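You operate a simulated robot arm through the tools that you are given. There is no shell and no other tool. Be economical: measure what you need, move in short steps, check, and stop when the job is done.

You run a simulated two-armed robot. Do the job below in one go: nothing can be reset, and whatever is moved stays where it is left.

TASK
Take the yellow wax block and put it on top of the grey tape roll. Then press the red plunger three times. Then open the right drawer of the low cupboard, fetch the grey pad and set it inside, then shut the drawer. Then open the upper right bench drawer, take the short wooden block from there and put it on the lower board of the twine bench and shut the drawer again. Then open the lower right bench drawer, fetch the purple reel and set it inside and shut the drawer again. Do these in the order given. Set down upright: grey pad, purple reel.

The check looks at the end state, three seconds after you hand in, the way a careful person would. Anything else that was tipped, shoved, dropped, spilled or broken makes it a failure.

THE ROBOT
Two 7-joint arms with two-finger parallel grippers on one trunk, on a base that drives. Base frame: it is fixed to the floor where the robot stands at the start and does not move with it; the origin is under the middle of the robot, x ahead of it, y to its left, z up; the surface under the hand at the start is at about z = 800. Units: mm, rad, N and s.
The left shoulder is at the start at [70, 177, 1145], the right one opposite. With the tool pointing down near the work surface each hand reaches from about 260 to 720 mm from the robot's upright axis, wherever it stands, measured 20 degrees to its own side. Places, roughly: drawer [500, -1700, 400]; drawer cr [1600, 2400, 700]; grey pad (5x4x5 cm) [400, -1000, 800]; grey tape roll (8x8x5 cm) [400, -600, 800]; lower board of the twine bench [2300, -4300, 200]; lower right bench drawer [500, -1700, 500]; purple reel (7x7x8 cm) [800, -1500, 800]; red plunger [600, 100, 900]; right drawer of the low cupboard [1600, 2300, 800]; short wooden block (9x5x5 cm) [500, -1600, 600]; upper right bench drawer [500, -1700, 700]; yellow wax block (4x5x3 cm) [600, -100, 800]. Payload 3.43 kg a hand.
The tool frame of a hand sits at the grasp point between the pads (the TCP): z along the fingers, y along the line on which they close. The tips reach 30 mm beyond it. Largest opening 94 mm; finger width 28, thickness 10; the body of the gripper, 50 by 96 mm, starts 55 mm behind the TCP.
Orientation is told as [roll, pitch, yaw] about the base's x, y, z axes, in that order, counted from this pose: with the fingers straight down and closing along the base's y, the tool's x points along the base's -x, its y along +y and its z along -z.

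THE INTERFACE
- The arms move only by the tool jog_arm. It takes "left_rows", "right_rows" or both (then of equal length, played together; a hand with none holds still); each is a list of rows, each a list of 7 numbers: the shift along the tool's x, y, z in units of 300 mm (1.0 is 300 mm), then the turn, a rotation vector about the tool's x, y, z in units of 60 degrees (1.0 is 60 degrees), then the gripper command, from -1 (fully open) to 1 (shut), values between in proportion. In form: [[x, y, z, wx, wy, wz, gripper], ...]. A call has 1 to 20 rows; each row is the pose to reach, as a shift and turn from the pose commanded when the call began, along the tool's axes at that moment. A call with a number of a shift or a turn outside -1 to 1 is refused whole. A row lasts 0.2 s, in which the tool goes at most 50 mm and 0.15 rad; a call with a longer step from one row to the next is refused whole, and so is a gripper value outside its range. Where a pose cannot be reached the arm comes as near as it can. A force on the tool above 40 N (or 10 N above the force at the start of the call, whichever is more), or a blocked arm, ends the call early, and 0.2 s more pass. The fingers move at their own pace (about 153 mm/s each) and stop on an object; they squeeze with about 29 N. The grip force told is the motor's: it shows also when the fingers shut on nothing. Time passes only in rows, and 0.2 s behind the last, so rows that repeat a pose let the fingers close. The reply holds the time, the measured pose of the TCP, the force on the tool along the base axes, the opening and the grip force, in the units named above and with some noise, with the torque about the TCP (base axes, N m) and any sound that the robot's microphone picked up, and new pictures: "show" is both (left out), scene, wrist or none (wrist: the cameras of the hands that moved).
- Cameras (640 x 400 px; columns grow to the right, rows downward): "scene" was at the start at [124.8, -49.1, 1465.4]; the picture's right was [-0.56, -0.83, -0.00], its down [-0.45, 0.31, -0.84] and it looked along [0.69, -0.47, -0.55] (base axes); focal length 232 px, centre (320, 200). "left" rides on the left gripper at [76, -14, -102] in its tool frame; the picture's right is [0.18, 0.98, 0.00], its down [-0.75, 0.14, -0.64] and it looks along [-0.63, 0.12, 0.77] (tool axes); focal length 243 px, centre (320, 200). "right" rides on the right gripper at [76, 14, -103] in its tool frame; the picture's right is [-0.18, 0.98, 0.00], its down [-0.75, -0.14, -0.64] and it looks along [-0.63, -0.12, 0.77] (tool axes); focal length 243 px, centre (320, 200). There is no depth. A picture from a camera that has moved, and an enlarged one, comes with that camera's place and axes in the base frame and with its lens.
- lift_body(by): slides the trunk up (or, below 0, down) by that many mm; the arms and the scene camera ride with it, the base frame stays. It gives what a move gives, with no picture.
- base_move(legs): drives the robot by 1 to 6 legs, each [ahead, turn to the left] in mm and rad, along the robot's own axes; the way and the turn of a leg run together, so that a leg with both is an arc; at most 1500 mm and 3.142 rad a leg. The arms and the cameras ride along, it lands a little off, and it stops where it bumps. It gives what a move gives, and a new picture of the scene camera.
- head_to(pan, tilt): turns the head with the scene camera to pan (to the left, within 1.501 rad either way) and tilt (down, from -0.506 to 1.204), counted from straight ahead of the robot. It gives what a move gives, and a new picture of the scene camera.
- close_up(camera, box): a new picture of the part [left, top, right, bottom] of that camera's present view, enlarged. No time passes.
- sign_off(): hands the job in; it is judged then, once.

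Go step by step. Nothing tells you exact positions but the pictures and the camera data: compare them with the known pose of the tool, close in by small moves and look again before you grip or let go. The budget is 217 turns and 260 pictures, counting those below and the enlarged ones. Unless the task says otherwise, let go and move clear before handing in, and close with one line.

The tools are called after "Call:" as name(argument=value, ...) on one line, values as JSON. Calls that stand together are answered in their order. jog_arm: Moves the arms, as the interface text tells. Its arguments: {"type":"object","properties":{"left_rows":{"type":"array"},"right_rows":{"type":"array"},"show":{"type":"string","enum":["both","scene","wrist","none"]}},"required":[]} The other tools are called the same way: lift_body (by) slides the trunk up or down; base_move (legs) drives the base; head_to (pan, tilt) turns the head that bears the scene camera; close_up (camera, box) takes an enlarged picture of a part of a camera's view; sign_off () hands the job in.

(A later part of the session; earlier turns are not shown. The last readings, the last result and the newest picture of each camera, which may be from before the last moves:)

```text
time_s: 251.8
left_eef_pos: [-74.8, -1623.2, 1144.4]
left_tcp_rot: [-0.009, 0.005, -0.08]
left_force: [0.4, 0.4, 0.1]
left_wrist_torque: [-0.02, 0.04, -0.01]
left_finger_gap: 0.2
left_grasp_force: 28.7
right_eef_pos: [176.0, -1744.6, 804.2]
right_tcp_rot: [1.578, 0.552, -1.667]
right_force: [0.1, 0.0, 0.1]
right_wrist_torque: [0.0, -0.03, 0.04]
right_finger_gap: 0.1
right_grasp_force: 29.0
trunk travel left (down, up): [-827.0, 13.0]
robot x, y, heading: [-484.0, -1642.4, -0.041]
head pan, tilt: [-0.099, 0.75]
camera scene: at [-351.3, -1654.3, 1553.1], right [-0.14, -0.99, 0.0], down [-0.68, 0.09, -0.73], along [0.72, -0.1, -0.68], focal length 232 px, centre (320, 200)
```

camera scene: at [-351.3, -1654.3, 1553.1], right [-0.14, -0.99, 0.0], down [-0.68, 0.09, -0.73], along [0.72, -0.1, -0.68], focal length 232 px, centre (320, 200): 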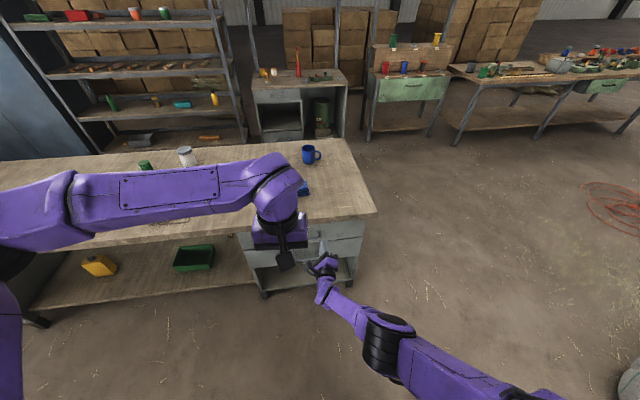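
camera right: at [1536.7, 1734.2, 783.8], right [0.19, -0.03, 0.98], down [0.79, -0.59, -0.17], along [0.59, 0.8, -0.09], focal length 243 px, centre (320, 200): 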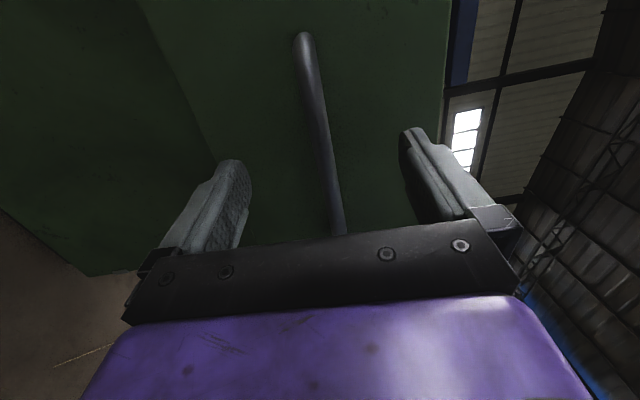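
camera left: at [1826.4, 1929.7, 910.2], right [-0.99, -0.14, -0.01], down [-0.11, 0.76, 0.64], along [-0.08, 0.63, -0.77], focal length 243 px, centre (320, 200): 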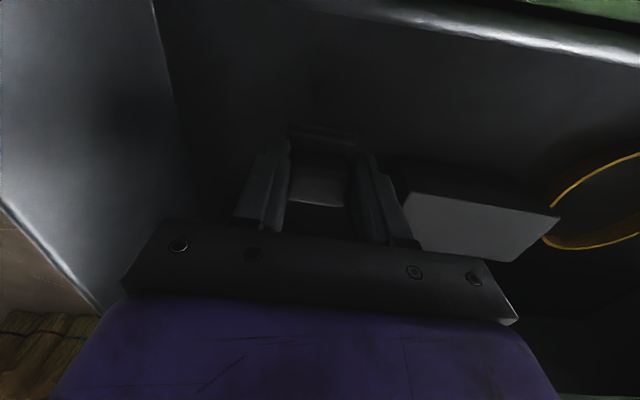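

Call:
jog_arm(left_rows=[[0, 0.12, 0, 0, 0, 0, 1], [0, 0.26, 0, 0, 0, 0, 1], [0, 0.4, 0, 0, 0, 0, 1], [0, 0.55, 0, 0, 0, 0, 1], [0, 0.7, 0, 0, 0, 0, 1]], show="scene")

Call:
close_up(camera="scene", box=[210, 130, 400, 310])

Call:
close_up(camera="right", box=[0, 0, 640, 400])

```text
time_s: 253.0
left_eef_pos: [-60.8, -1411.6, 1143.1]
left_tcp_rot: [-0.011, 0.007, -0.077]
left_force: [0.1, -0.3, 0.7]
left_wrist_torque: [0.0, 0.0, -0.05]
left_finger_gap: 0.1
left_grasp_force: 29.6
right_eef_pos: [176.9, -1744.0, 804.8]
right_tcp_rot: [1.579, 0.55, -1.667]
right_force: [0.3, 0.5, -0.6]
right_wrist_torque: [0.0, 0.01, -0.03]
right_finger_gap: 0.0
right_grasp_force: 29.0
trunk travel left (down, up): [-827.0, 13.0]
robot x, y, heading: [-485.2, -1640.8, -0.041]
head pan, tilt: [-0.099, 0.75]
camera scene: at [-352.1, -1651.6, 1553.2], right [-0.14, -0.99, 0.0], down [-0.68, 0.09, -0.73], along [0.72, -0.1, -0.68], focal length 232 px, centre (320, 200)
```

scene: 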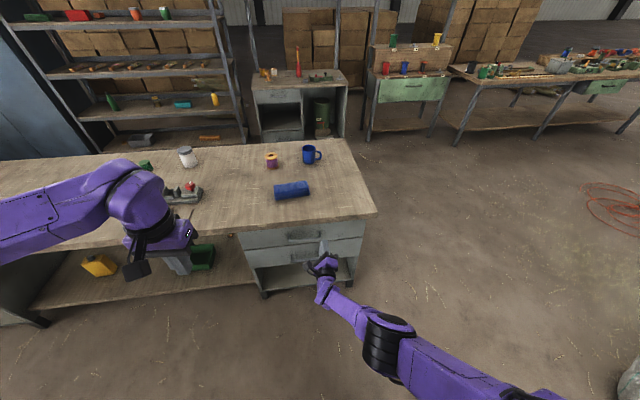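

```text
2.22 times, centred on (305, 220) of scene
camera zoom: at [-352.1, -1651.6, 1553.2], right [-0.14, -0.99, 0.0], down [-0.68, 0.09, -0.73], along [0.72, -0.1, -0.68], focal length 516 px, centre (353, 156)
```

zoom: 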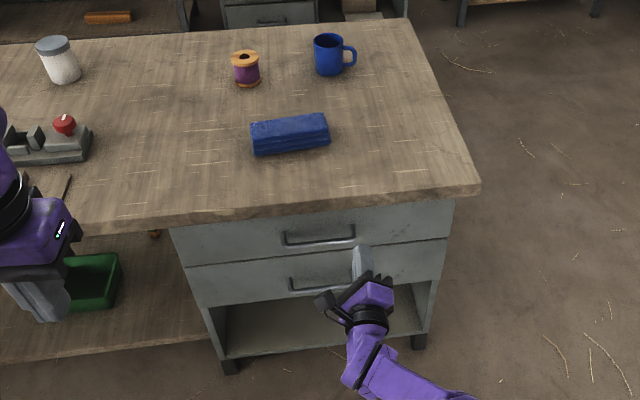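

```text
1.00 times, centred on (320, 200) of right (not enlarged: the box is as wide or as high as the picture)
camera zoom: at [78.5, -1675.7, 856.5], right [-0.07, -0.67, 0.74], down [-0.69, -0.5, -0.52], along [0.72, -0.55, -0.42], focal length 243 px, centre (320, 200)
```

zoom: 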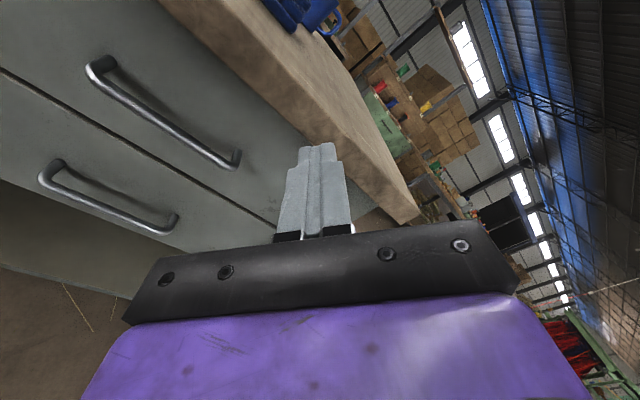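

Upper handle is near (336,-1668,672). Lowering the trunk and unrolling the right hand to grip it.

Call:
base_move(legs=[[0, 0.041]])

Call:
lift_body(by=-133)

Call:
jog_arm(right_rows=[[0.045, -0.03, 0, 0, 0, -0.11, 1], [0.09, -0.06, 0, 0, 0, -0.22, 1], [0.135, -0.09, 0, 0, 0, -0.33, 0], [0.18, -0.12, 0, 0, 0, -0.44, -1], [0.219, -0.134, 0, 0, 0, -0.525, -1], [0.219, -0.134, 0, 0, 0, -0.525, -1]], show="both")

```text
time_s: 253.8
left_eef_pos: [-69.6, -1397.3, 1142.2]
left_tcp_rot: [-0.008, 0.007, -0.037]
left_force: [0.0, 0.1, -0.2]
left_wrist_torque: [0.05, 0.0, -0.02]
left_finger_gap: 0.1
left_grasp_force: 28.6
right_eef_pos: [180.4, -1720.0, 804.5]
right_tcp_rot: [1.577, 0.551, -1.63]
right_force: [0.4, -1.1, 0.5]
right_wrist_torque: [0.01, -0.04, 0.05]
right_finger_gap: 0.0
right_grasp_force: 28.8
trunk travel left (down, up): [-827.0, 13.0]
robot x, y, heading: [-483.4, -1642.4, 0.004]
head pan, tilt: [-0.099, 0.75]
camera scene: at [-350.0, -1650.5, 1553.0], right [-0.1, -1.0, 0.0], down [-0.68, 0.07, -0.73], along [0.73, -0.07, -0.68], focal length 232 px, centre (320, 200)
```

scene: 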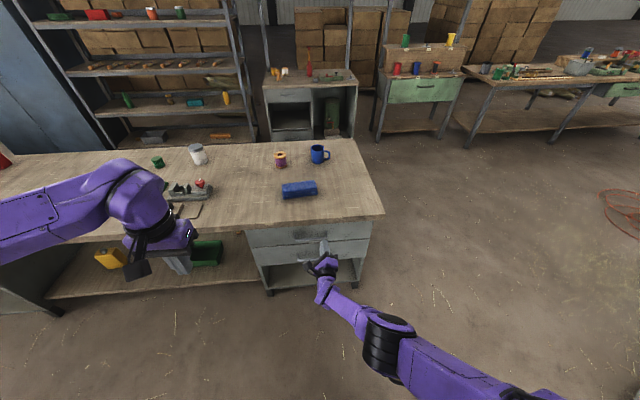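

```text
time_s: 255.4
left_eef_pos: [-69.0, -1397.0, 1008.1]
left_tcp_rot: [-0.009, 0.005, -0.039]
left_force: [0.3, -0.5, -0.2]
left_wrist_torque: [0.01, -0.01, 0.02]
left_finger_gap: 0.1
left_grasp_force: 29.2
right_eef_pos: [179.8, -1718.9, 671.0]
right_tcp_rot: [1.579, 0.551, -1.626]
right_force: [0.2, -0.4, -0.4]
right_wrist_torque: [0.04, -0.02, -0.01]
right_finger_gap: 0.1
right_grasp_force: 28.5
trunk travel left (down, up): [-694.0, 146.0]
robot x, y, heading: [-482.0, -1640.4, 0.001]
head pan, tilt: [-0.099, 0.75]
```

```text
time_s: 257.0
left_eef_pos: [-69.0, -1395.8, 1008.6]
left_tcp_rot: [-0.008, 0.008, -0.042]
left_force: [0.3, 0.2, -0.1]
left_wrist_torque: [-0.01, 0.0, -0.03]
left_finger_gap: 0.2
left_grasp_force: 28.8
right_eef_pos: [177.5, -1710.8, 681.7]
right_tcp_rot: [1.585, -0.072, -1.694]
right_force: [-0.1, -0.5, 0.1]
right_wrist_torque: [0.01, -0.04, -0.03]
right_finger_gap: 94.2
right_grasp_force: 0.2
right hand out of reach, approached as far as the arm can: row 1, 2, 3, 4, 5, 6
trunk travel left (down, up): [-694.0, 146.0]
robot x, y, heading: [-484.0, -1642.4, 0.002]
head pan, tilt: [-0.099, 0.75]
stopped in row 6 (right hand): the arm was blocked; the commanded pose is now the measured one
camera scene: at [-350.7, -1648.6, 1420.1], right [-0.1, -1.0, 0.0], down [-0.68, 0.07, -0.73], along [0.73, -0.07, -0.68], focal length 232 px, centre (320, 200)
camera right: at [84.0, -1621.9, 688.3], right [-0.03, -0.11, 0.99], down [-0.73, -0.68, -0.1], along [0.69, -0.73, -0.06], focal length 243 px, centre (320, 200)
```

scene: 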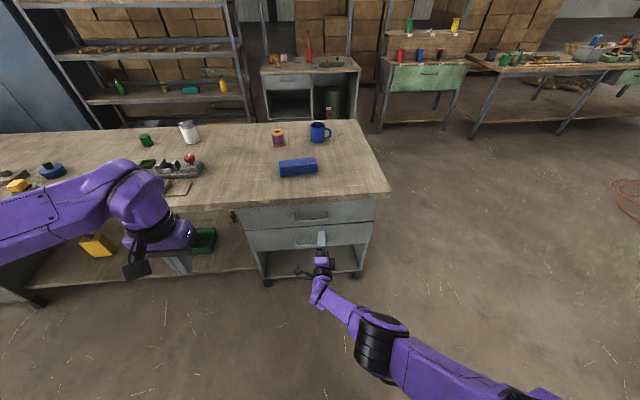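
right: 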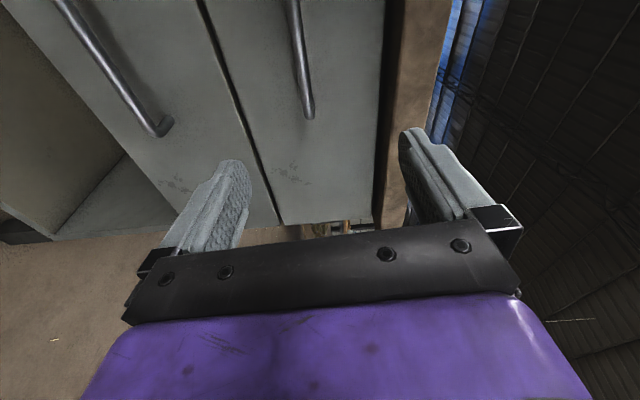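

Call:
jog_arm(right_rows=[[0.03, 0, 0.06, 0, 0.03, 0, -1], [0.07, 0, 0.12, 0, 0.06, 0, -1], [0.11, -0.01, 0.18, 0, 0.09, 0, -1], [0.15, -0.02, 0.24, 0, 0.115, 0.03, -1], [0.17, -0.03, 0.28, 0, 0.115, 0.06, -1]], show="wrist")

```text
time_s: 258.2
left_eef_pos: [-70.3, -1395.2, 1008.7]
left_tcp_rot: [-0.007, 0.008, -0.037]
left_force: [-0.7, -0.4, 0.0]
left_wrist_torque: [0.05, -0.02, 0.0]
left_finger_gap: 0.0
left_grasp_force: 28.5
right_eef_pos: [194.0, -1692.4, 694.0]
right_tcp_rot: [1.578, -0.014, -1.566]
right_force: [-0.2, -0.9, -0.9]
right_wrist_torque: [0.01, 0.0, 0.03]
right_finger_gap: 94.2
right_grasp_force: 0.0
right hand out of reach, approached as far as the arm can: row 1, 2, 3, 4, 5
trunk travel left (down, up): [-694.0, 146.0]
robot x, y, heading: [-483.4, -1636.3, -0.001]
head pan, tilt: [-0.099, 0.75]
camera right: at [90.6, -1616.4, 706.0], right [-0.01, -0.17, 0.99], down [-0.64, -0.76, -0.13], along [0.77, -0.63, -0.1], focal length 243 px, centre (320, 200)
```

right: 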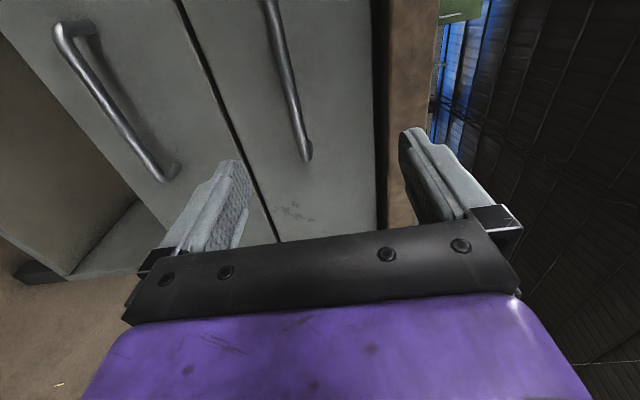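

Call:
lift_body(by=-23)

Call:
base_move(legs=[[90, 0]])

Call:
close_up(camera="right", box=[0, 0, 640, 400])

```text
time_s: 258.9
left_eef_pos: [-69.4, -1398.3, 987.1]
left_tcp_rot: [-0.008, 0.006, -0.041]
left_force: [0.0, -0.1, 0.7]
left_wrist_torque: [0.02, -0.01, -0.02]
left_finger_gap: 0.0
left_grasp_force: 28.8
right_eef_pos: [193.2, -1693.2, 670.7]
right_tcp_rot: [1.577, -0.015, -1.567]
right_force: [-0.5, 0.6, 0.5]
right_wrist_torque: [-0.03, 0.0, -0.01]
right_finger_gap: 94.1
right_grasp_force: 0.1
trunk travel left (down, up): [-671.0, 169.0]
robot x, y, heading: [-481.8, -1642.7, 0.001]
head pan, tilt: [-0.099, 0.75]
```

```text
time_s: 260.0
left_eef_pos: [23.8, -1395.7, 985.8]
left_tcp_rot: [-0.01, 0.007, -0.035]
left_force: [0.7, 0.4, 0.0]
left_wrist_torque: [0.02, 0.01, -0.01]
left_finger_gap: 0.0
left_grasp_force: 28.7
right_eef_pos: [285.6, -1693.5, 669.8]
right_tcp_rot: [1.578, -0.016, -1.567]
right_force: [-0.4, -0.9, -0.9]
right_wrist_torque: [-0.03, -0.01, 0.01]
right_finger_gap: 93.8
right_grasp_force: 0.0
trunk travel left (down, up): [-671.0, 169.0]
robot x, y, heading: [-396.2, -1639.3, 0.004]
head pan, tilt: [-0.099, 0.75]
camera scene: at [-258.6, -1648.3, 1397.0], right [-0.1, -1.0, 0.0], down [-0.68, 0.07, -0.73], along [0.73, -0.07, -0.68], focal length 232 px, centre (320, 200)
```

scene: 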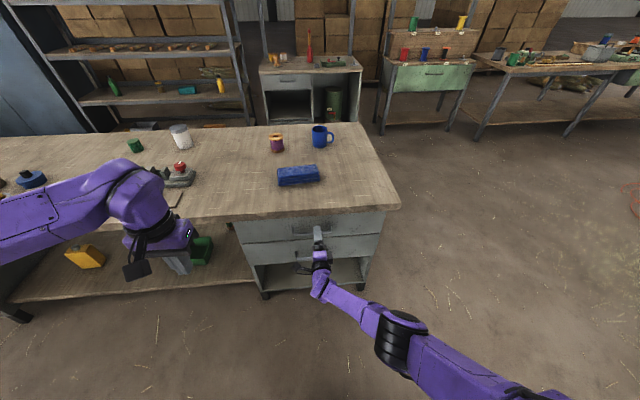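

```text
1.00 times, centred on (320, 200) of right (not enlarged: the box is as wide or as high as the picture)
camera zoom: at [182.5, -1616.9, 682.5], right [-0.01, -0.17, 0.99], down [-0.64, -0.76, -0.13], along [0.77, -0.63, -0.1], focal length 243 px, centre (320, 200)
```

zoom: 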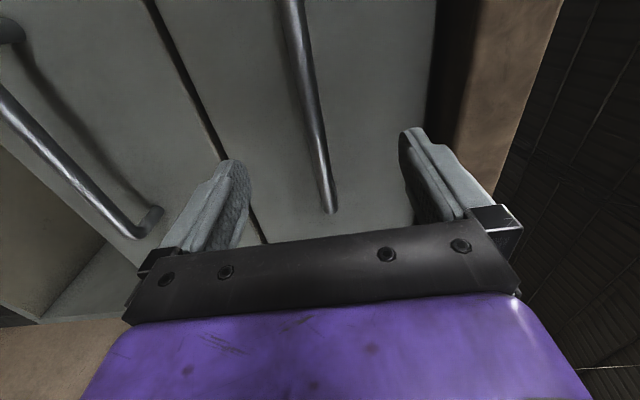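

Call:
base_move(legs=[[32, 0]])

Call:
close_up(camera="right", box=[0, 0, 640, 400])

Call:
close_up(camera="scene", box=[230, 190, 410, 310])

```text
time_s: 260.9
left_eef_pos: [52.2, -1395.7, 985.9]
left_tcp_rot: [-0.008, 0.005, -0.035]
left_force: [0.3, 0.3, -0.4]
left_wrist_torque: [0.0, -0.01, 0.0]
left_finger_gap: 0.1
left_grasp_force: 29.5
right_eef_pos: [317.2, -1692.7, 670.6]
right_tcp_rot: [1.579, -0.016, -1.566]
right_force: [-0.2, -1.1, -0.7]
right_wrist_torque: [-0.02, 0.0, 0.02]
right_finger_gap: 94.2
right_grasp_force: 0.1
trunk travel left (down, up): [-671.0, 169.0]
robot x, y, heading: [-359.5, -1642.5, 0.004]
head pan, tilt: [-0.099, 0.75]
camera scene: at [-228.9, -1648.3, 1397.3], right [-0.1, -1.0, 0.0], down [-0.68, 0.07, -0.73], along [0.73, -0.07, -0.68], focal length 232 px, centre (320, 200)
```

scene: 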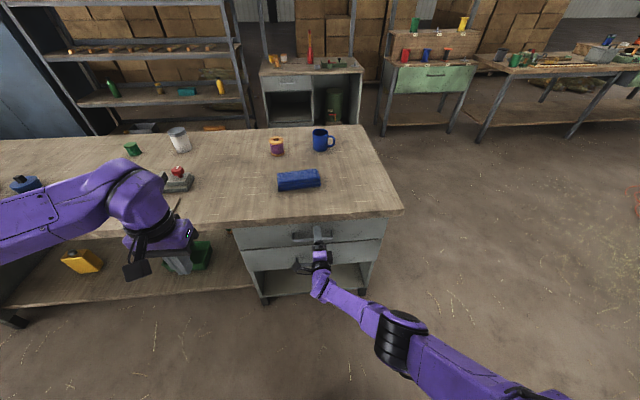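

```text
1.00 times, centred on (320, 200) of right (not enlarged: the box is as wide or as high as the picture)
camera zoom: at [213.3, -1616.3, 683.5], right [-0.01, -0.17, 0.99], down [-0.64, -0.76, -0.13], along [0.77, -0.63, -0.1], focal length 243 px, centre (320, 200)
```

zoom: 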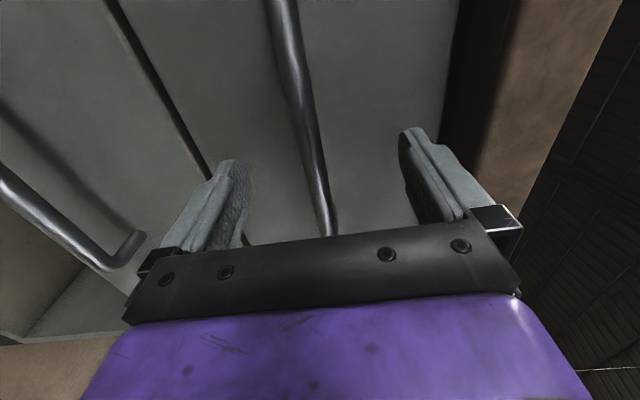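

```text
3.33 times, centred on (320, 250) of scene
camera zoom: at [-228.9, -1648.3, 1397.3], right [-0.1, -1.0, 0.0], down [-0.68, 0.07, -0.73], along [0.73, -0.07, -0.68], focal length 774 px, centre (320, 33)
```

zoom: 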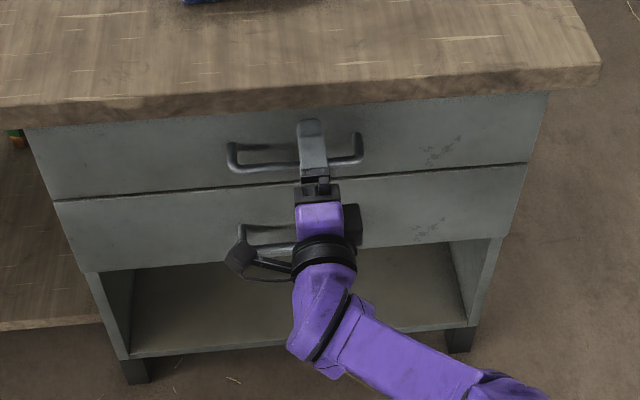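

Call:
jog_arm(right_rows=[[0, 0, 0, 0, 0, 0, 0], [0, 0, 0, 0, 0, 0, 1], [0, 0, 0, 0, 0, 0, 1], [0, 0, 0, 0, 0, 0, 1]], show="wrist")

```text
time_s: 261.9
left_eef_pos: [53.4, -1395.4, 986.7]
left_tcp_rot: [-0.009, 0.005, -0.035]
left_force: [-0.1, 0.2, 0.0]
left_wrist_torque: [-0.03, 0.03, 0.0]
left_finger_gap: 0.0
left_grasp_force: 28.9
right_eef_pos: [316.9, -1692.5, 670.3]
right_tcp_rot: [1.577, -0.014, -1.565]
right_force: [-6.6, 0.1, -4.9]
right_wrist_torque: [1.35, 0.13, -0.2]
right_finger_gap: 11.6
right_grasp_force: 45.1
trunk travel left (down, up): [-671.0, 169.0]
robot x, y, heading: [-364.3, -1641.0, 0.006]
head pan, tilt: [-0.099, 0.75]
camera right: at [213.4, -1616.3, 682.5], right [0.0, -0.17, 0.99], down [-0.64, -0.76, -0.13], along [0.77, -0.63, -0.1], focal length 243 px, centre (320, 200)
```

right: 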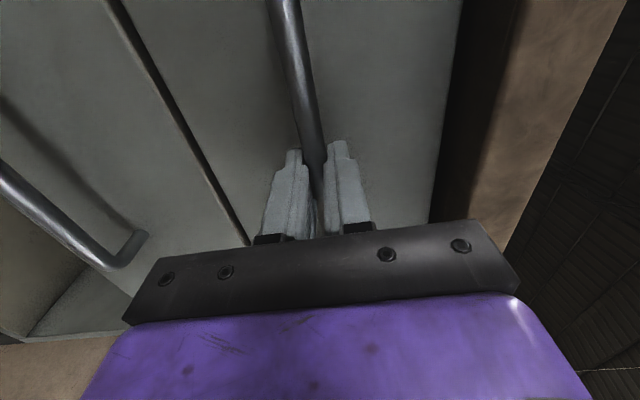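

Gripped. Pulling the upper drawer open.

Call:
jog_arm(right_rows=[[0, 0, -0.03, 0, 0, 0, 1], [0, 0, -0.07, 0, 0, 0, 1], [0, 0, -0.12, 0, 0, 0, 1], [0, 0, -0.17, 0, 0, 0, 1], [0, 0, -0.23, 0, 0, 0, 1], [0, 0, -0.29, 0, 0, 0, 1], [0, 0, -0.35, 0, 0, 0, 1], [0, 0, -0.41, 0, 0, 0, 1], [0, 0, -0.47, 0, 0, 0, 1], [0, 0, -0.53, 0, 0, 0, 1], [0, 0, -0.59, 0, 0, 0, 1], [0, 0, -0.65, 0, 0, 0, 1]], show="scene")

```text
time_s: 264.5
left_eef_pos: [52.9, -1395.2, 985.5]
left_tcp_rot: [-0.009, 0.006, -0.036]
left_force: [0.4, -0.2, -0.2]
left_wrist_torque: [-0.02, 0.0, 0.01]
left_finger_gap: 0.1
left_grasp_force: 28.5
right_eef_pos: [123.2, -1693.5, 670.2]
right_tcp_rot: [1.575, -0.016, -1.566]
right_force: [-1.5, 1.4, -4.3]
right_wrist_torque: [1.26, 0.08, -0.06]
right_finger_gap: 11.9
right_grasp_force: 45.3
trunk travel left (down, up): [-671.0, 169.0]
robot x, y, heading: [-361.0, -1638.5, 0.007]
head pan, tilt: [-0.099, 0.75]
camera scene: at [-227.4, -1648.1, 1397.0], right [-0.1, -1.0, 0.0], down [-0.68, 0.07, -0.73], along [0.73, -0.07, -0.68], focal length 232 px, centre (320, 200)
```

scene: 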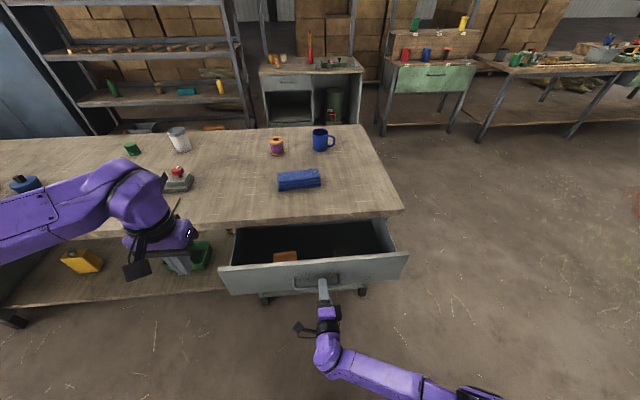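

Call:
jog_arm(right_rows=[[0, 0, -0.05, 0, 0, 0, 1], [0, 0, -0.1, 0, 0, 0, 1], [0, 0, -0.15, 0, 0, 0, 1], [0, 0, -0.2, 0, 0, 0, 1], [0, 0, -0.2, 0, 0, 0, 1]], show="none")

Call:
close_up(camera="scene", box=[200, 200, 420, 330])

```text
time_s: 265.7
left_eef_pos: [52.7, -1395.3, 986.6]
left_tcp_rot: [-0.008, 0.006, -0.038]
left_force: [-0.1, -0.7, -1.0]
left_wrist_torque: [-0.01, -0.01, -0.04]
left_finger_gap: 0.1
left_grasp_force: 29.3
right_eef_pos: [62.8, -1693.3, 668.9]
right_tcp_rot: [1.58, -0.016, -1.567]
right_force: [1.9, 3.6, 5.2]
right_wrist_torque: [1.22, -0.09, 1.33]
right_finger_gap: 11.9
right_grasp_force: 45.0
trunk travel left (down, up): [-671.0, 169.0]
robot x, y, heading: [-364.0, -1640.1, 0.008]
head pan, tilt: [-0.099, 0.75]
```

```text
2.91 times, centred on (310, 265) of scene
camera zoom: at [-228.0, -1647.8, 1397.2], right [-0.1, -1.0, 0.0], down [-0.68, 0.07, -0.73], along [0.73, -0.07, -0.68], focal length 676 px, centre (349, 11)
```

zoom: 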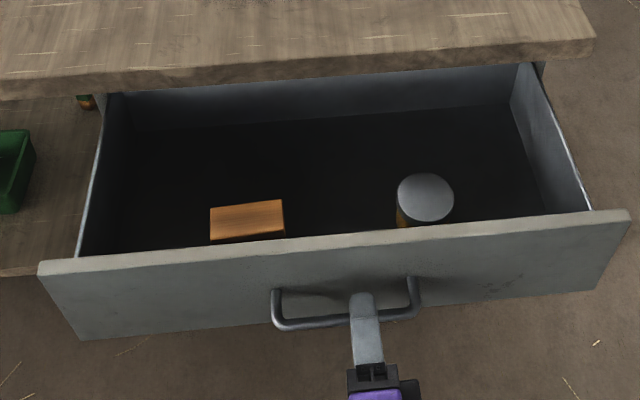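

Drawer open 254 mm; the wooden block is at about (213,-1564) with a jar further right. Releasing the handle (fingers stay straddling it) and bringing the left hand over, turned 90°.

Call:
jog_arm(right_rows=[[0, 0, 0, 0, 0, 0, 0.3], [0, 0, 0, 0, 0, 0, -0.5], [0, 0, 0, 0, 0, 0, -1], [0, 0, 0, 0, 0, 0, -1], [0, 0, 0, 0, 0, 0, -1], [0, 0, 0, 0, 0, 0, -1], [0, 0, 0, 0, 0, 0, -1], [0, 0, 0, 0, 0, 0, -1]], left_rows=[[0, -0.05, 0, 0, 0, -0.12, -1], [-0.05, -0.12, 0, 0, 0, -0.25, -1], [-0.1, -0.2, 0, 0, 0, -0.37, -1], [-0.16, -0.28, 0, 0, 0, -0.5, -1], [-0.22, -0.36, 0, 0, 0, -0.62, -1], [-0.28, -0.44, 0, 0, 0, -0.75, -1], [-0.34, -0.5, 0.05, 0, 0, -0.87, -1], [-0.4, -0.54, 0.12, 0, 0, -1.0, -1]], show="scene")

```text
time_s: 267.5
left_eef_pos: [170.7, -1562.7, 948.7]
left_tcp_rot: [0.002, 0.011, 1.013]
left_force: [0.5, 0.0, -0.2]
left_wrist_torque: [0.0, 0.04, 0.0]
left_finger_gap: 94.1
left_grasp_force: 0.1
right_eef_pos: [62.6, -1693.9, 667.6]
right_tcp_rot: [1.576, -0.014, -1.566]
right_force: [1.2, 1.5, 0.8]
right_wrist_torque: [0.02, 0.01, 0.02]
right_finger_gap: 94.0
right_grasp_force: 0.3
trunk travel left (down, up): [-671.0, 169.0]
robot x, y, heading: [-362.8, -1641.8, 0.001]
head pan, tilt: [-0.099, 0.75]
camera scene: at [-226.3, -1649.0, 1397.0], right [-0.1, -1.0, 0.0], down [-0.68, 0.07, -0.73], along [0.73, -0.07, -0.68], focal length 232 px, centre (320, 200)
```

scene: 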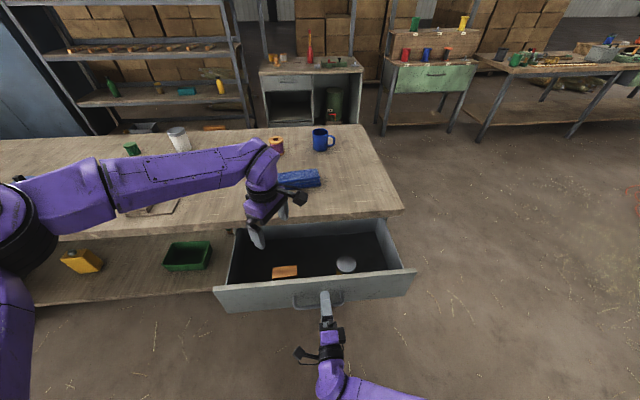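

Call:
jog_arm(left_rows=[[-0.02, -0.03, 0.06, 0, 0, -0.13, -1], [-0.04, -0.06, 0.12, 0, 0, -0.26, -1], [-0.06, -0.09, 0.2, 0, 0, -0.4, -1], [-0.071, -0.12, 0.3, 0, 0, -0.53, -1], [-0.071, -0.12, 0.3, 0, 0, -0.53, -1]], show="both")

```text
time_s: 268.7
left_eef_pos: [207.4, -1565.6, 860.2]
left_tcp_rot: [0.004, 0.009, 1.566]
left_force: [0.1, -0.3, -0.3]
left_wrist_torque: [-0.01, 0.01, -0.02]
left_finger_gap: 94.1
left_grasp_force: 0.1
right_eef_pos: [62.0, -1692.8, 669.0]
right_tcp_rot: [1.578, -0.016, -1.565]
right_force: [0.3, -0.1, -1.0]
right_wrist_torque: [0.0, -0.03, -0.03]
right_finger_gap: 94.1
right_grasp_force: 0.1
trunk travel left (down, up): [-671.0, 169.0]
robot x, y, heading: [-359.3, -1644.5, -0.0]
head pan, tilt: [-0.099, 0.75]
camera scene: at [-228.3, -1648.0, 1397.2], right [-0.1, -1.0, 0.0], down [-0.68, 0.07, -0.73], along [0.73, -0.07, -0.68], focal length 232 px, centre (320, 200)
camera left: at [223.6, -1639.1, 964.0], right [-0.98, -0.18, 0.01], down [-0.13, 0.76, 0.64], along [-0.12, 0.63, -0.77], focal length 243 px, centre (320, 200)
```

scene: 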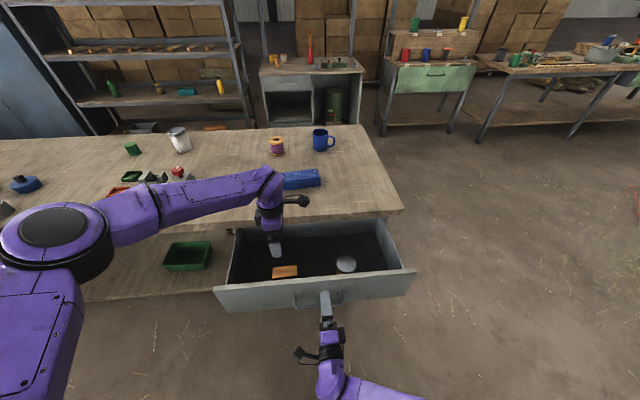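
left: 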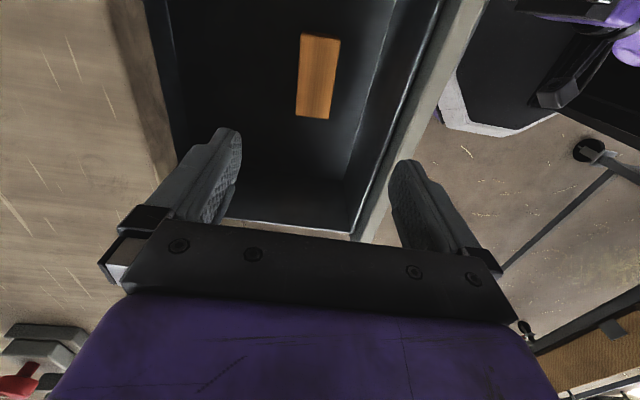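

Block centre (211,-1566), slightly rotated. Descending to grip it.

Call:
jog_arm(left_rows=[[0, -0.012, 0.12, 0, 0, -0.03, -0.6], [0, -0.012, 0.25, 0, 0, -0.06, -0.6], [0, -0.012, 0.38, 0, 0, -0.06, -0.6], [0, -0.012, 0.5, 0, 0, -0.06, -0.6], [0, -0.012, 0.5, 0, 0, -0.06, -0.6]], show="both")

```text
time_s: 269.9
left_eef_pos: [209.0, -1563.7, 711.9]
left_tcp_rot: [0.007, 0.01, 1.628]
left_force: [-0.4, 0.4, 0.5]
left_wrist_torque: [0.01, -0.01, 0.01]
left_finger_gap: 75.4
left_grasp_force: 0.1
right_eef_pos: [62.7, -1693.4, 669.7]
right_tcp_rot: [1.578, -0.015, -1.564]
right_force: [0.1, 0.7, -0.3]
right_wrist_torque: [-0.01, -0.01, 0.0]
right_finger_gap: 94.1
right_grasp_force: 0.1
trunk travel left (down, up): [-671.0, 169.0]
robot x, y, heading: [-362.3, -1642.4, 0.002]
head pan, tilt: [-0.099, 0.75]
camera scene: at [-228.0, -1648.2, 1397.1], right [-0.1, -1.0, 0.0], down [-0.68, 0.07, -0.73], along [0.73, -0.07, -0.68], focal length 232 px, centre (320, 200)
camera left: at [229.7, -1637.2, 815.0], right [-0.97, -0.24, 0.01], down [-0.18, 0.75, 0.64], along [-0.16, 0.62, -0.77], focal length 243 px, centre (320, 200)
```

scene: 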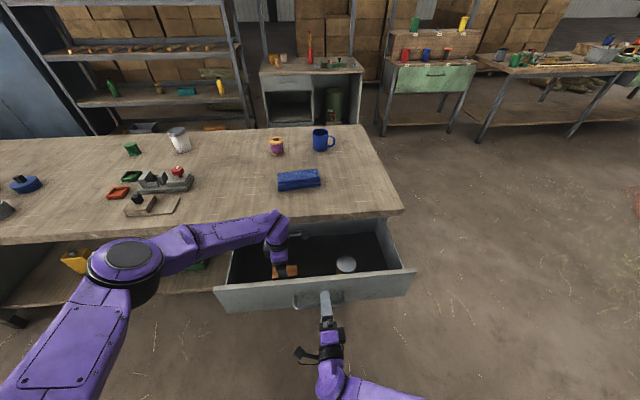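
left: 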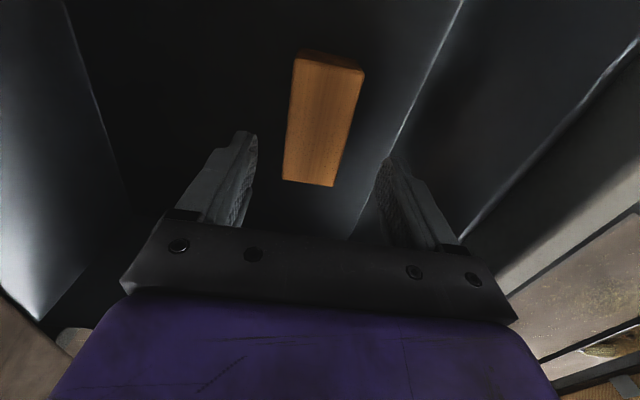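

Call:
jog_arm(left_rows=[[0, 0, 0.08, 0, 0, 0, -0.6], [0, 0, 0.15, 0, 0, 0, -0.6], [0, 0, 0.19, 0, 0, 0, -0.6], [0, 0, 0.19, 0, 0, 0, 0], [0, 0, 0.19, 0, 0, 0, 1], [0, 0, 0.19, 0, 0, 0, 1]], show="wrist")

```text
time_s: 271.3
left_eef_pos: [209.7, -1563.7, 653.3]
left_tcp_rot: [0.007, 0.008, 1.627]
left_force: [1.0, -0.3, 1.9]
left_wrist_torque: [-0.05, 0.04, 0.06]
left_finger_gap: 48.7
left_grasp_force: 29.3
right_eef_pos: [62.3, -1693.8, 669.4]
right_tcp_rot: [1.578, -0.017, -1.565]
right_force: [0.9, 0.7, 0.3]
right_wrist_torque: [-0.01, 0.0, -0.01]
right_finger_gap: 94.1
right_grasp_force: 0.2
trunk travel left (down, up): [-671.0, 169.0]
robot x, y, heading: [-361.6, -1641.9, 0.0]
head pan, tilt: [-0.099, 0.75]
camera left: at [228.9, -1636.7, 757.4], right [-0.97, -0.24, 0.01], down [-0.18, 0.75, 0.64], along [-0.16, 0.62, -0.77], focal length 243 px, centre (320, 200)
```

left: 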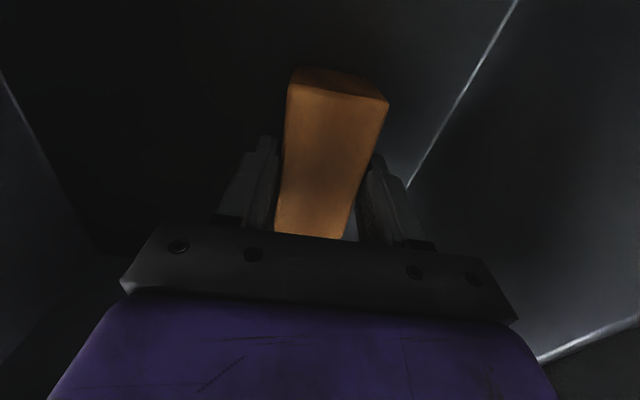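

Gripped (48.7 mm). Lifting the block out and retracting; the right hand backs off the handle.

Call:
jog_arm(left_rows=[[0, 0, -0.06, 0, 0, 0, 1], [0, 0, -0.18, 0, 0, 0, 1], [0, 0, -0.32, 0, 0, 0, 1], [0, 0, -0.46, 0, 0, 0, 1], [0, 0, -0.6, 0, 0, 0, 1], [0, 0, -0.74, 0, 0, 0, 1], [0, 0, -0.86, 0, 0, 0, 1], [0, 0.08, -0.92, 0, 0, 0, 1], [0, 0.2, -0.96, 0, 0, 0, 1]], show="both")

```text
time_s: 273.3
left_eef_pos: [150.3, -1565.4, 941.4]
left_tcp_rot: [0.005, 0.007, 1.628]
left_force: [-0.7, -0.2, -1.2]
left_wrist_torque: [0.0, -0.04, -0.02]
left_finger_gap: 48.7
left_grasp_force: 29.1
right_eef_pos: [61.3, -1694.4, 669.0]
right_tcp_rot: [1.58, -0.015, -1.567]
right_force: [-1.0, 0.3, -0.1]
right_wrist_torque: [0.0, 0.01, 0.0]
right_finger_gap: 94.1
right_grasp_force: 0.0
trunk travel left (down, up): [-671.0, 169.0]
robot x, y, heading: [-363.6, -1637.9, 0.004]
head pan, tilt: [-0.099, 0.75]
camera scene: at [-228.9, -1648.1, 1397.2], right [-0.1, -1.0, 0.0], down [-0.68, 0.07, -0.73], along [0.73, -0.07, -0.68], focal length 232 px, centre (320, 200)
camera left: at [171.0, -1639.8, 1045.4], right [-0.97, -0.24, 0.01], down [-0.18, 0.75, 0.64], along [-0.16, 0.62, -0.77], focal length 243 px, centre (320, 200)
```

scene: 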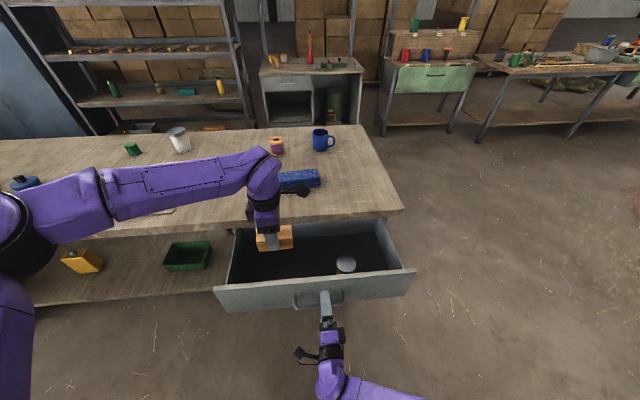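
left: 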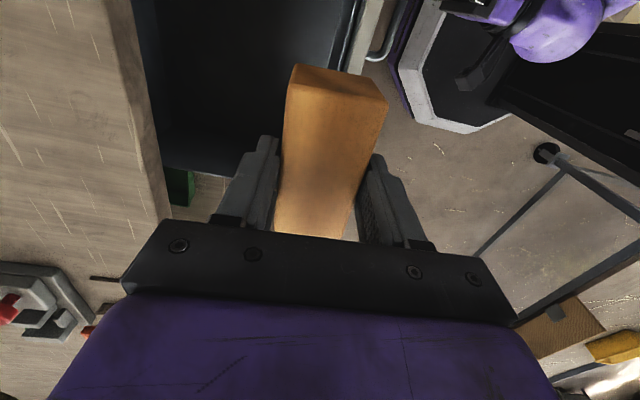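

Backing off from the drawer and turning toward the far right to find the twine bench.

Call:
base_move(legs=[[-280, 0], [0, -1.1]])

Call:
head_to(pan=0.2, tilt=0.3)

```text
time_s: 278.0
left_eef_pos: [-337.9, -2066.8, 940.9]
left_tcp_rot: [0.006, 0.009, 0.526]
left_force: [0.4, 0.0, -1.0]
left_wrist_torque: [0.02, -0.02, 0.01]
left_finger_gap: 44.4
left_grasp_force: 28.3
right_eef_pos: [-491.7, -2043.9, 668.8]
right_tcp_rot: [1.578, -0.015, -2.668]
right_force: [0.1, 0.4, 0.4]
right_wrist_torque: [0.02, 0.01, -0.02]
right_finger_gap: 94.1
right_grasp_force: 0.1
trunk travel left (down, up): [-671.0, 169.0]
robot x, y, heading: [-638.6, -1639.5, -1.091]
head pan, tilt: [-0.099, 0.75]
camera scene: at [-582.7, -1763.8, 1397.1], right [-0.93, -0.36, 0.0], down [-0.25, 0.64, -0.73], along [0.27, -0.68, -0.68], focal length 232 px, centre (320, 200)
```

scene: 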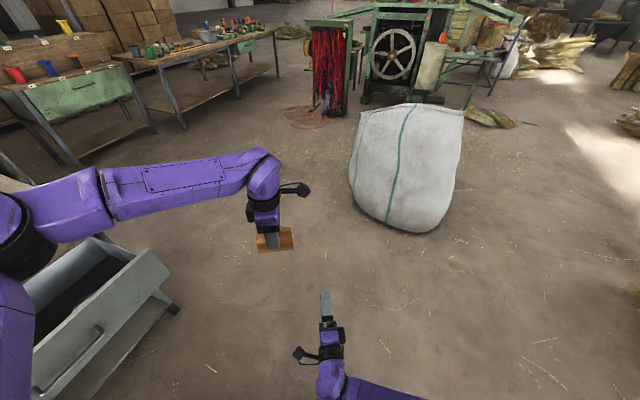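

```text
time_s: 278.9
left_eef_pos: [-336.8, -2067.0, 941.2]
left_tcp_rot: [0.008, 0.01, 0.527]
left_force: [-0.2, 0.0, -2.1]
left_wrist_torque: [0.02, 0.01, -0.02]
left_finger_gap: 44.4
left_grasp_force: 28.9
right_eef_pos: [-491.7, -2043.9, 668.2]
right_tcp_rot: [1.579, -0.016, -2.668]
right_force: [0.2, 0.2, -0.2]
right_wrist_torque: [-0.01, -0.01, 0.0]
right_finger_gap: 94.1
right_grasp_force: 0.1
trunk travel left (down, up): [-671.0, 169.0]
robot x, y, heading: [-637.4, -1645.6, -1.096]
head pan, tilt: [0.201, 0.3]
camera scene: at [-554.6, -1759.5, 1437.3], right [-0.78, -0.62, 0.0], down [-0.18, 0.23, -0.95], along [0.6, -0.75, -0.3], focal length 232 px, centre (320, 200)
```

scene: 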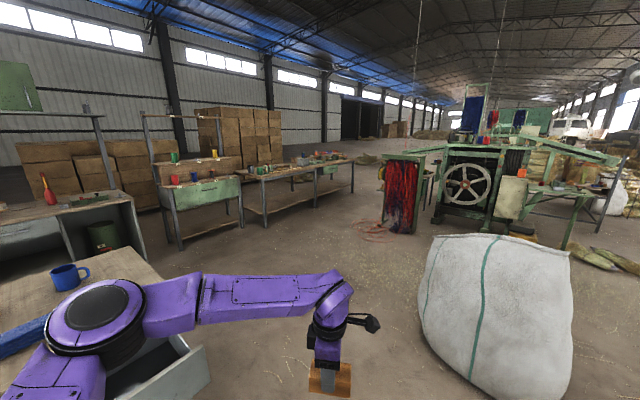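

Call:
close_up(camera="left", box=[0, 0, 640, 400])

Call:
close_up(camera="scene", box=[120, 140, 400, 270])

Call:
close_up(camera="scene", box=[280, 320, 400, 400])

```text
1.00 times, centred on (320, 200) of left (not enlarged: the box is as wide or as high as the picture)
camera zoom: at [-394.5, -2116.2, 1044.6], right [-0.65, 0.76, 0.01], down [0.59, 0.5, 0.64], along [0.48, 0.42, -0.77], focal length 243 px, centre (320, 200)
```

zoom: 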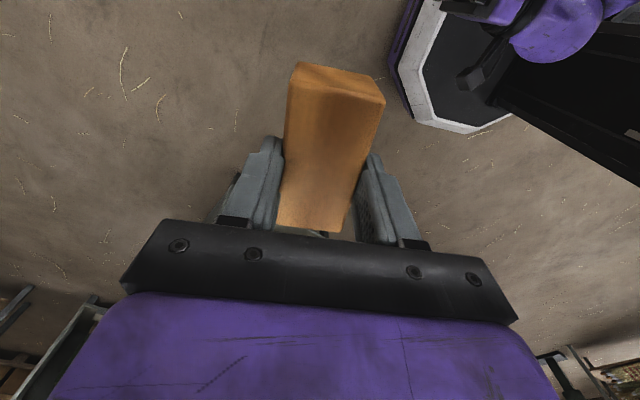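

```text
2.29 times, centred on (260, 205) of scene
camera zoom: at [-554.6, -1759.5, 1437.3], right [-0.78, -0.62, 0.0], down [-0.18, 0.23, -0.95], along [0.6, -0.75, -0.3], focal length 531 px, centre (457, 189)
```

zoom: 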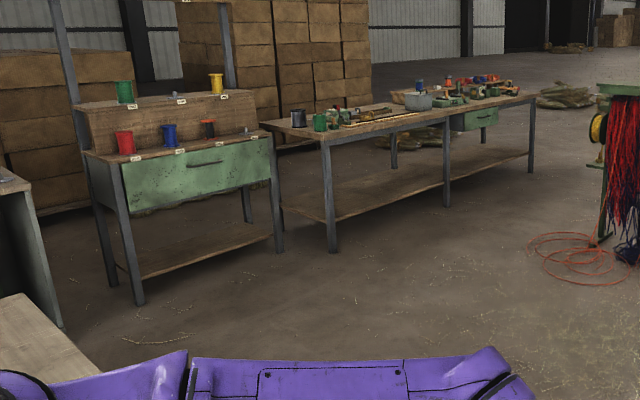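

```text
5.00 times, centred on (340, 360) of scene
camera zoom: at [-554.6, -1759.5, 1437.3], right [-0.78, -0.62, 0.0], down [-0.18, 0.23, -0.95], along [0.6, -0.75, -0.3], focal length 1161 px, centre (220, -600)
```

zoom: 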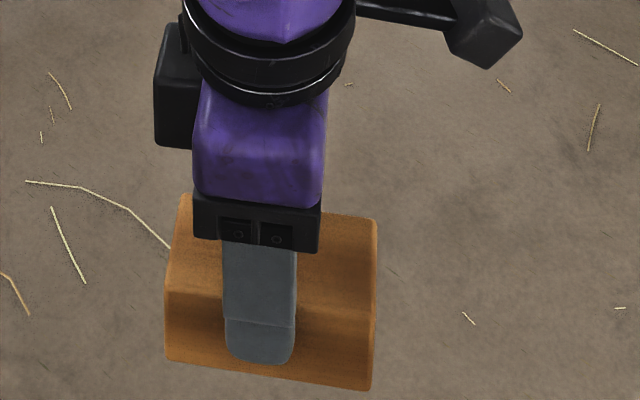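

The block is firmly held (it squared up in the grip). The long bench at (2115…, -3800…-6200) has its lower board at the stated spot, so I'm driving there.

Call:
base_move(legs=[[0, 0.19], [1500, 0], [1000, 0]])

```text
time_s: 291.9
left_eef_pos: [1199.9, -4036.5, 940.5]
left_tcp_rot: [0.008, 0.006, 0.67]
left_force: [-0.7, -0.5, -0.1]
left_wrist_torque: [0.01, -0.01, 0.03]
left_finger_gap: 44.1
left_grasp_force: 28.7
right_eef_pos: [1044.4, -4035.6, 668.9]
right_tcp_rot: [1.579, -0.016, -2.527]
right_force: [-0.6, 0.0, -0.6]
right_wrist_torque: [0.0, 0.0, 0.03]
right_finger_gap: 93.8
right_grasp_force: 0.1
trunk travel left (down, up): [-671.0, 169.0]
robot x, y, heading: [843.8, -3658.6, -0.96]
head pan, tilt: [0.201, 0.3]
camera scene: at [941.7, -3763.6, 1437.4], right [-0.69, -0.73, 0.0], down [-0.22, 0.2, -0.96], along [0.7, -0.65, -0.3], focal length 232 px, centre (320, 200)
```

scene: 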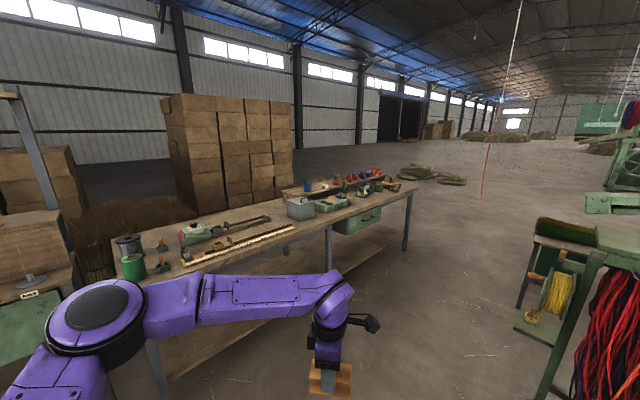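

Call:
base_move(legs=[[0, 0.17], [800, 0], [0, 0.79]])

Call:
head_to(pan=0.0, tilt=0.75)

```text
time_s: 298.9
left_eef_pos: [1927.2, -4152.4, 941.4]
left_tcp_rot: [0.006, 0.01, 1.618]
left_force: [0.8, 0.0, -1.1]
left_wrist_torque: [0.0, 0.0, -0.01]
left_finger_gap: 44.0
left_grasp_force: 29.3
right_eef_pos: [1834.6, -4278.2, 669.7]
right_tcp_rot: [1.578, -0.016, -1.577]
right_force: [0.2, -1.0, -0.5]
right_wrist_torque: [0.0, -0.02, -0.03]
right_finger_gap: 94.0
right_grasp_force: 0.1
trunk travel left (down, up): [-671.0, 169.0]
robot x, y, heading: [1412.4, -4227.4, -0.006]
head pan, tilt: [0.201, 0.3]
camera scene: at [1555.2, -4203.6, 1437.4], right [0.19, -0.98, 0.0], down [-0.29, -0.06, -0.96], along [0.94, 0.18, -0.3], focal length 232 px, centre (320, 200)
```

scene: 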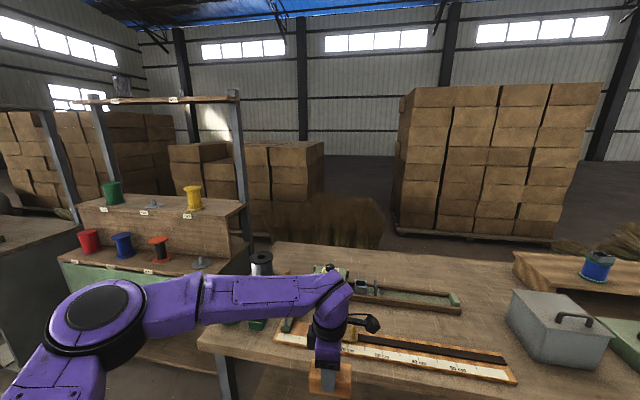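

```text
time_s: 299.8
left_eef_pos: [1926.9, -4152.3, 941.4]
left_tcp_rot: [0.006, 0.007, 1.618]
left_force: [-0.6, -0.6, -0.8]
left_wrist_torque: [-0.01, -0.03, -0.01]
left_finger_gap: 44.3
left_grasp_force: 28.4
right_eef_pos: [1835.9, -4278.8, 669.1]
right_tcp_rot: [1.579, -0.017, -1.577]
right_force: [-0.2, 0.0, 0.1]
right_wrist_torque: [-0.03, -0.02, 0.01]
right_finger_gap: 93.8
right_grasp_force: 0.0
trunk travel left (down, up): [-671.0, 169.0]
robot x, y, heading: [1414.1, -4218.7, -0.006]
head pan, tilt: [0.0, 0.75]
camera scene: at [1546.5, -4222.4, 1397.1], right [-0.01, -1.0, 0.0], down [-0.68, 0.01, -0.73], along [0.73, -0.01, -0.68], focal length 232 px, centre (320, 200)
```

scene: 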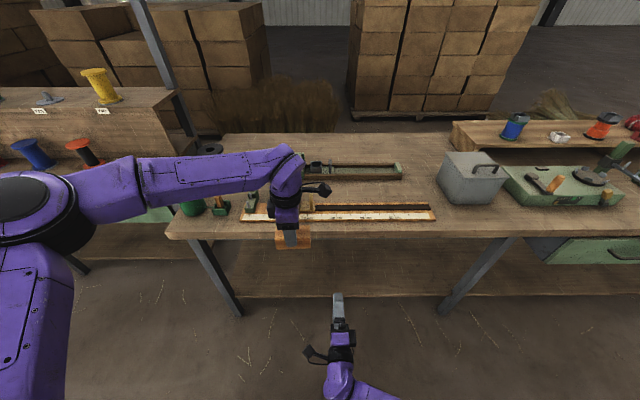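

The board's front edge is near x=2090, under the bench top edge at x≈2010. I'll back up a little, lower the left hand and raise the right hand before dropping the trunk.

Call:
base_move(legs=[[-150, 0]])

Call:
jog_arm(left_rows=[[0, 0, 0.12, 0, 0, 0, 1], [0, 0, 0.24, 0, 0, 0, 1], [0, 0, 0.36, 0, 0, 0, 1], [0, 0, 0.48, 0, 0, 0, 1], [0, 0, 0.6, 0, 0, 0, 1], [0, 0, 0.7, 0, 0, 0, 1], [0, 0, 0.8, 0, 0, 0, 1]], right_rows=[[0, 0.1, 0, 0, 0, 0, -1], [0, 0.2, 0, 0, 0, 0, -1], [0, 0.3, 0, 0, 0, 0, -1], [0, 0.4, 0, 0, 0, 0, -1], [0, 0.5, 0, 0, 0, 0, -1], [0, 0.6, 0, 0, 0, 0, -1], [0, 0.67, 0, 0, 0, 0, -1]], show="scene")

```text
time_s: 301.2
left_eef_pos: [1771.9, -4149.5, 940.7]
left_tcp_rot: [0.007, 0.007, 1.621]
left_force: [-0.7, -0.3, -0.9]
left_wrist_torque: [0.0, -0.02, -0.04]
left_finger_gap: 44.2
left_grasp_force: 28.9
right_eef_pos: [1681.5, -4277.8, 669.1]
right_tcp_rot: [1.577, -0.017, -1.573]
right_force: [-0.1, -1.0, 0.2]
right_wrist_torque: [0.0, 0.04, 0.03]
right_finger_gap: 93.9
right_grasp_force: 0.1
trunk travel left (down, up): [-671.0, 169.0]
robot x, y, heading: [1256.7, -4218.8, -0.005]
head pan, tilt: [0.0, 0.75]
camera scene: at [1392.5, -4221.0, 1397.1], right [0.0, -1.0, 0.0], down [-0.68, 0.0, -0.73], along [0.73, 0.0, -0.68], focal length 232 px, centre (320, 200)
```

scene: 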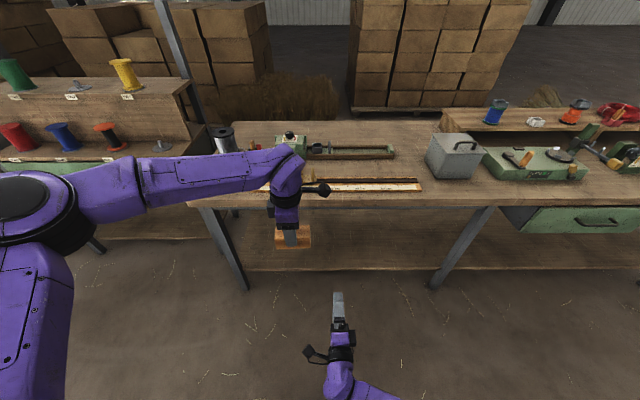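

```text
time_s: 302.8
left_eef_pos: [1773.0, -4153.8, 701.9]
left_tcp_rot: [0.006, 0.009, 1.621]
left_force: [-0.1, -0.1, -0.1]
left_wrist_torque: [0.02, 0.03, -0.01]
left_finger_gap: 44.1
left_grasp_force: 28.7
right_eef_pos: [1682.6, -4273.9, 871.0]
right_tcp_rot: [1.577, -0.018, -1.575]
right_force: [0.8, -0.4, 0.3]
right_wrist_torque: [0.02, 0.03, 0.02]
right_finger_gap: 94.1
right_grasp_force: 0.1
trunk travel left (down, up): [-671.0, 169.0]
robot x, y, heading: [1259.1, -4220.8, -0.005]
head pan, tilt: [0.0, 0.75]
camera scene: at [1393.8, -4221.1, 1397.0], right [0.0, -1.0, 0.0], down [-0.68, 0.0, -0.73], along [0.73, 0.0, -0.68], focal length 232 px, centre (320, 200)
```

scene: 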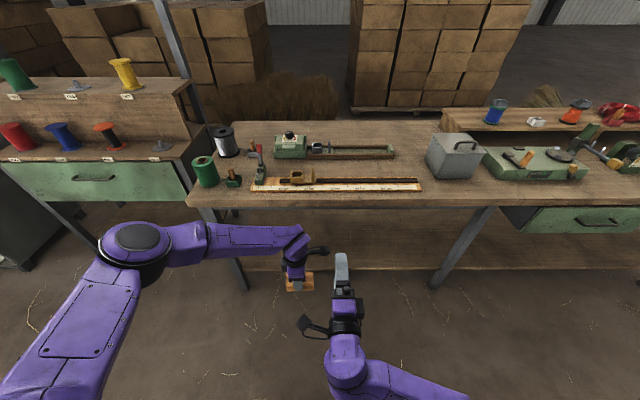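

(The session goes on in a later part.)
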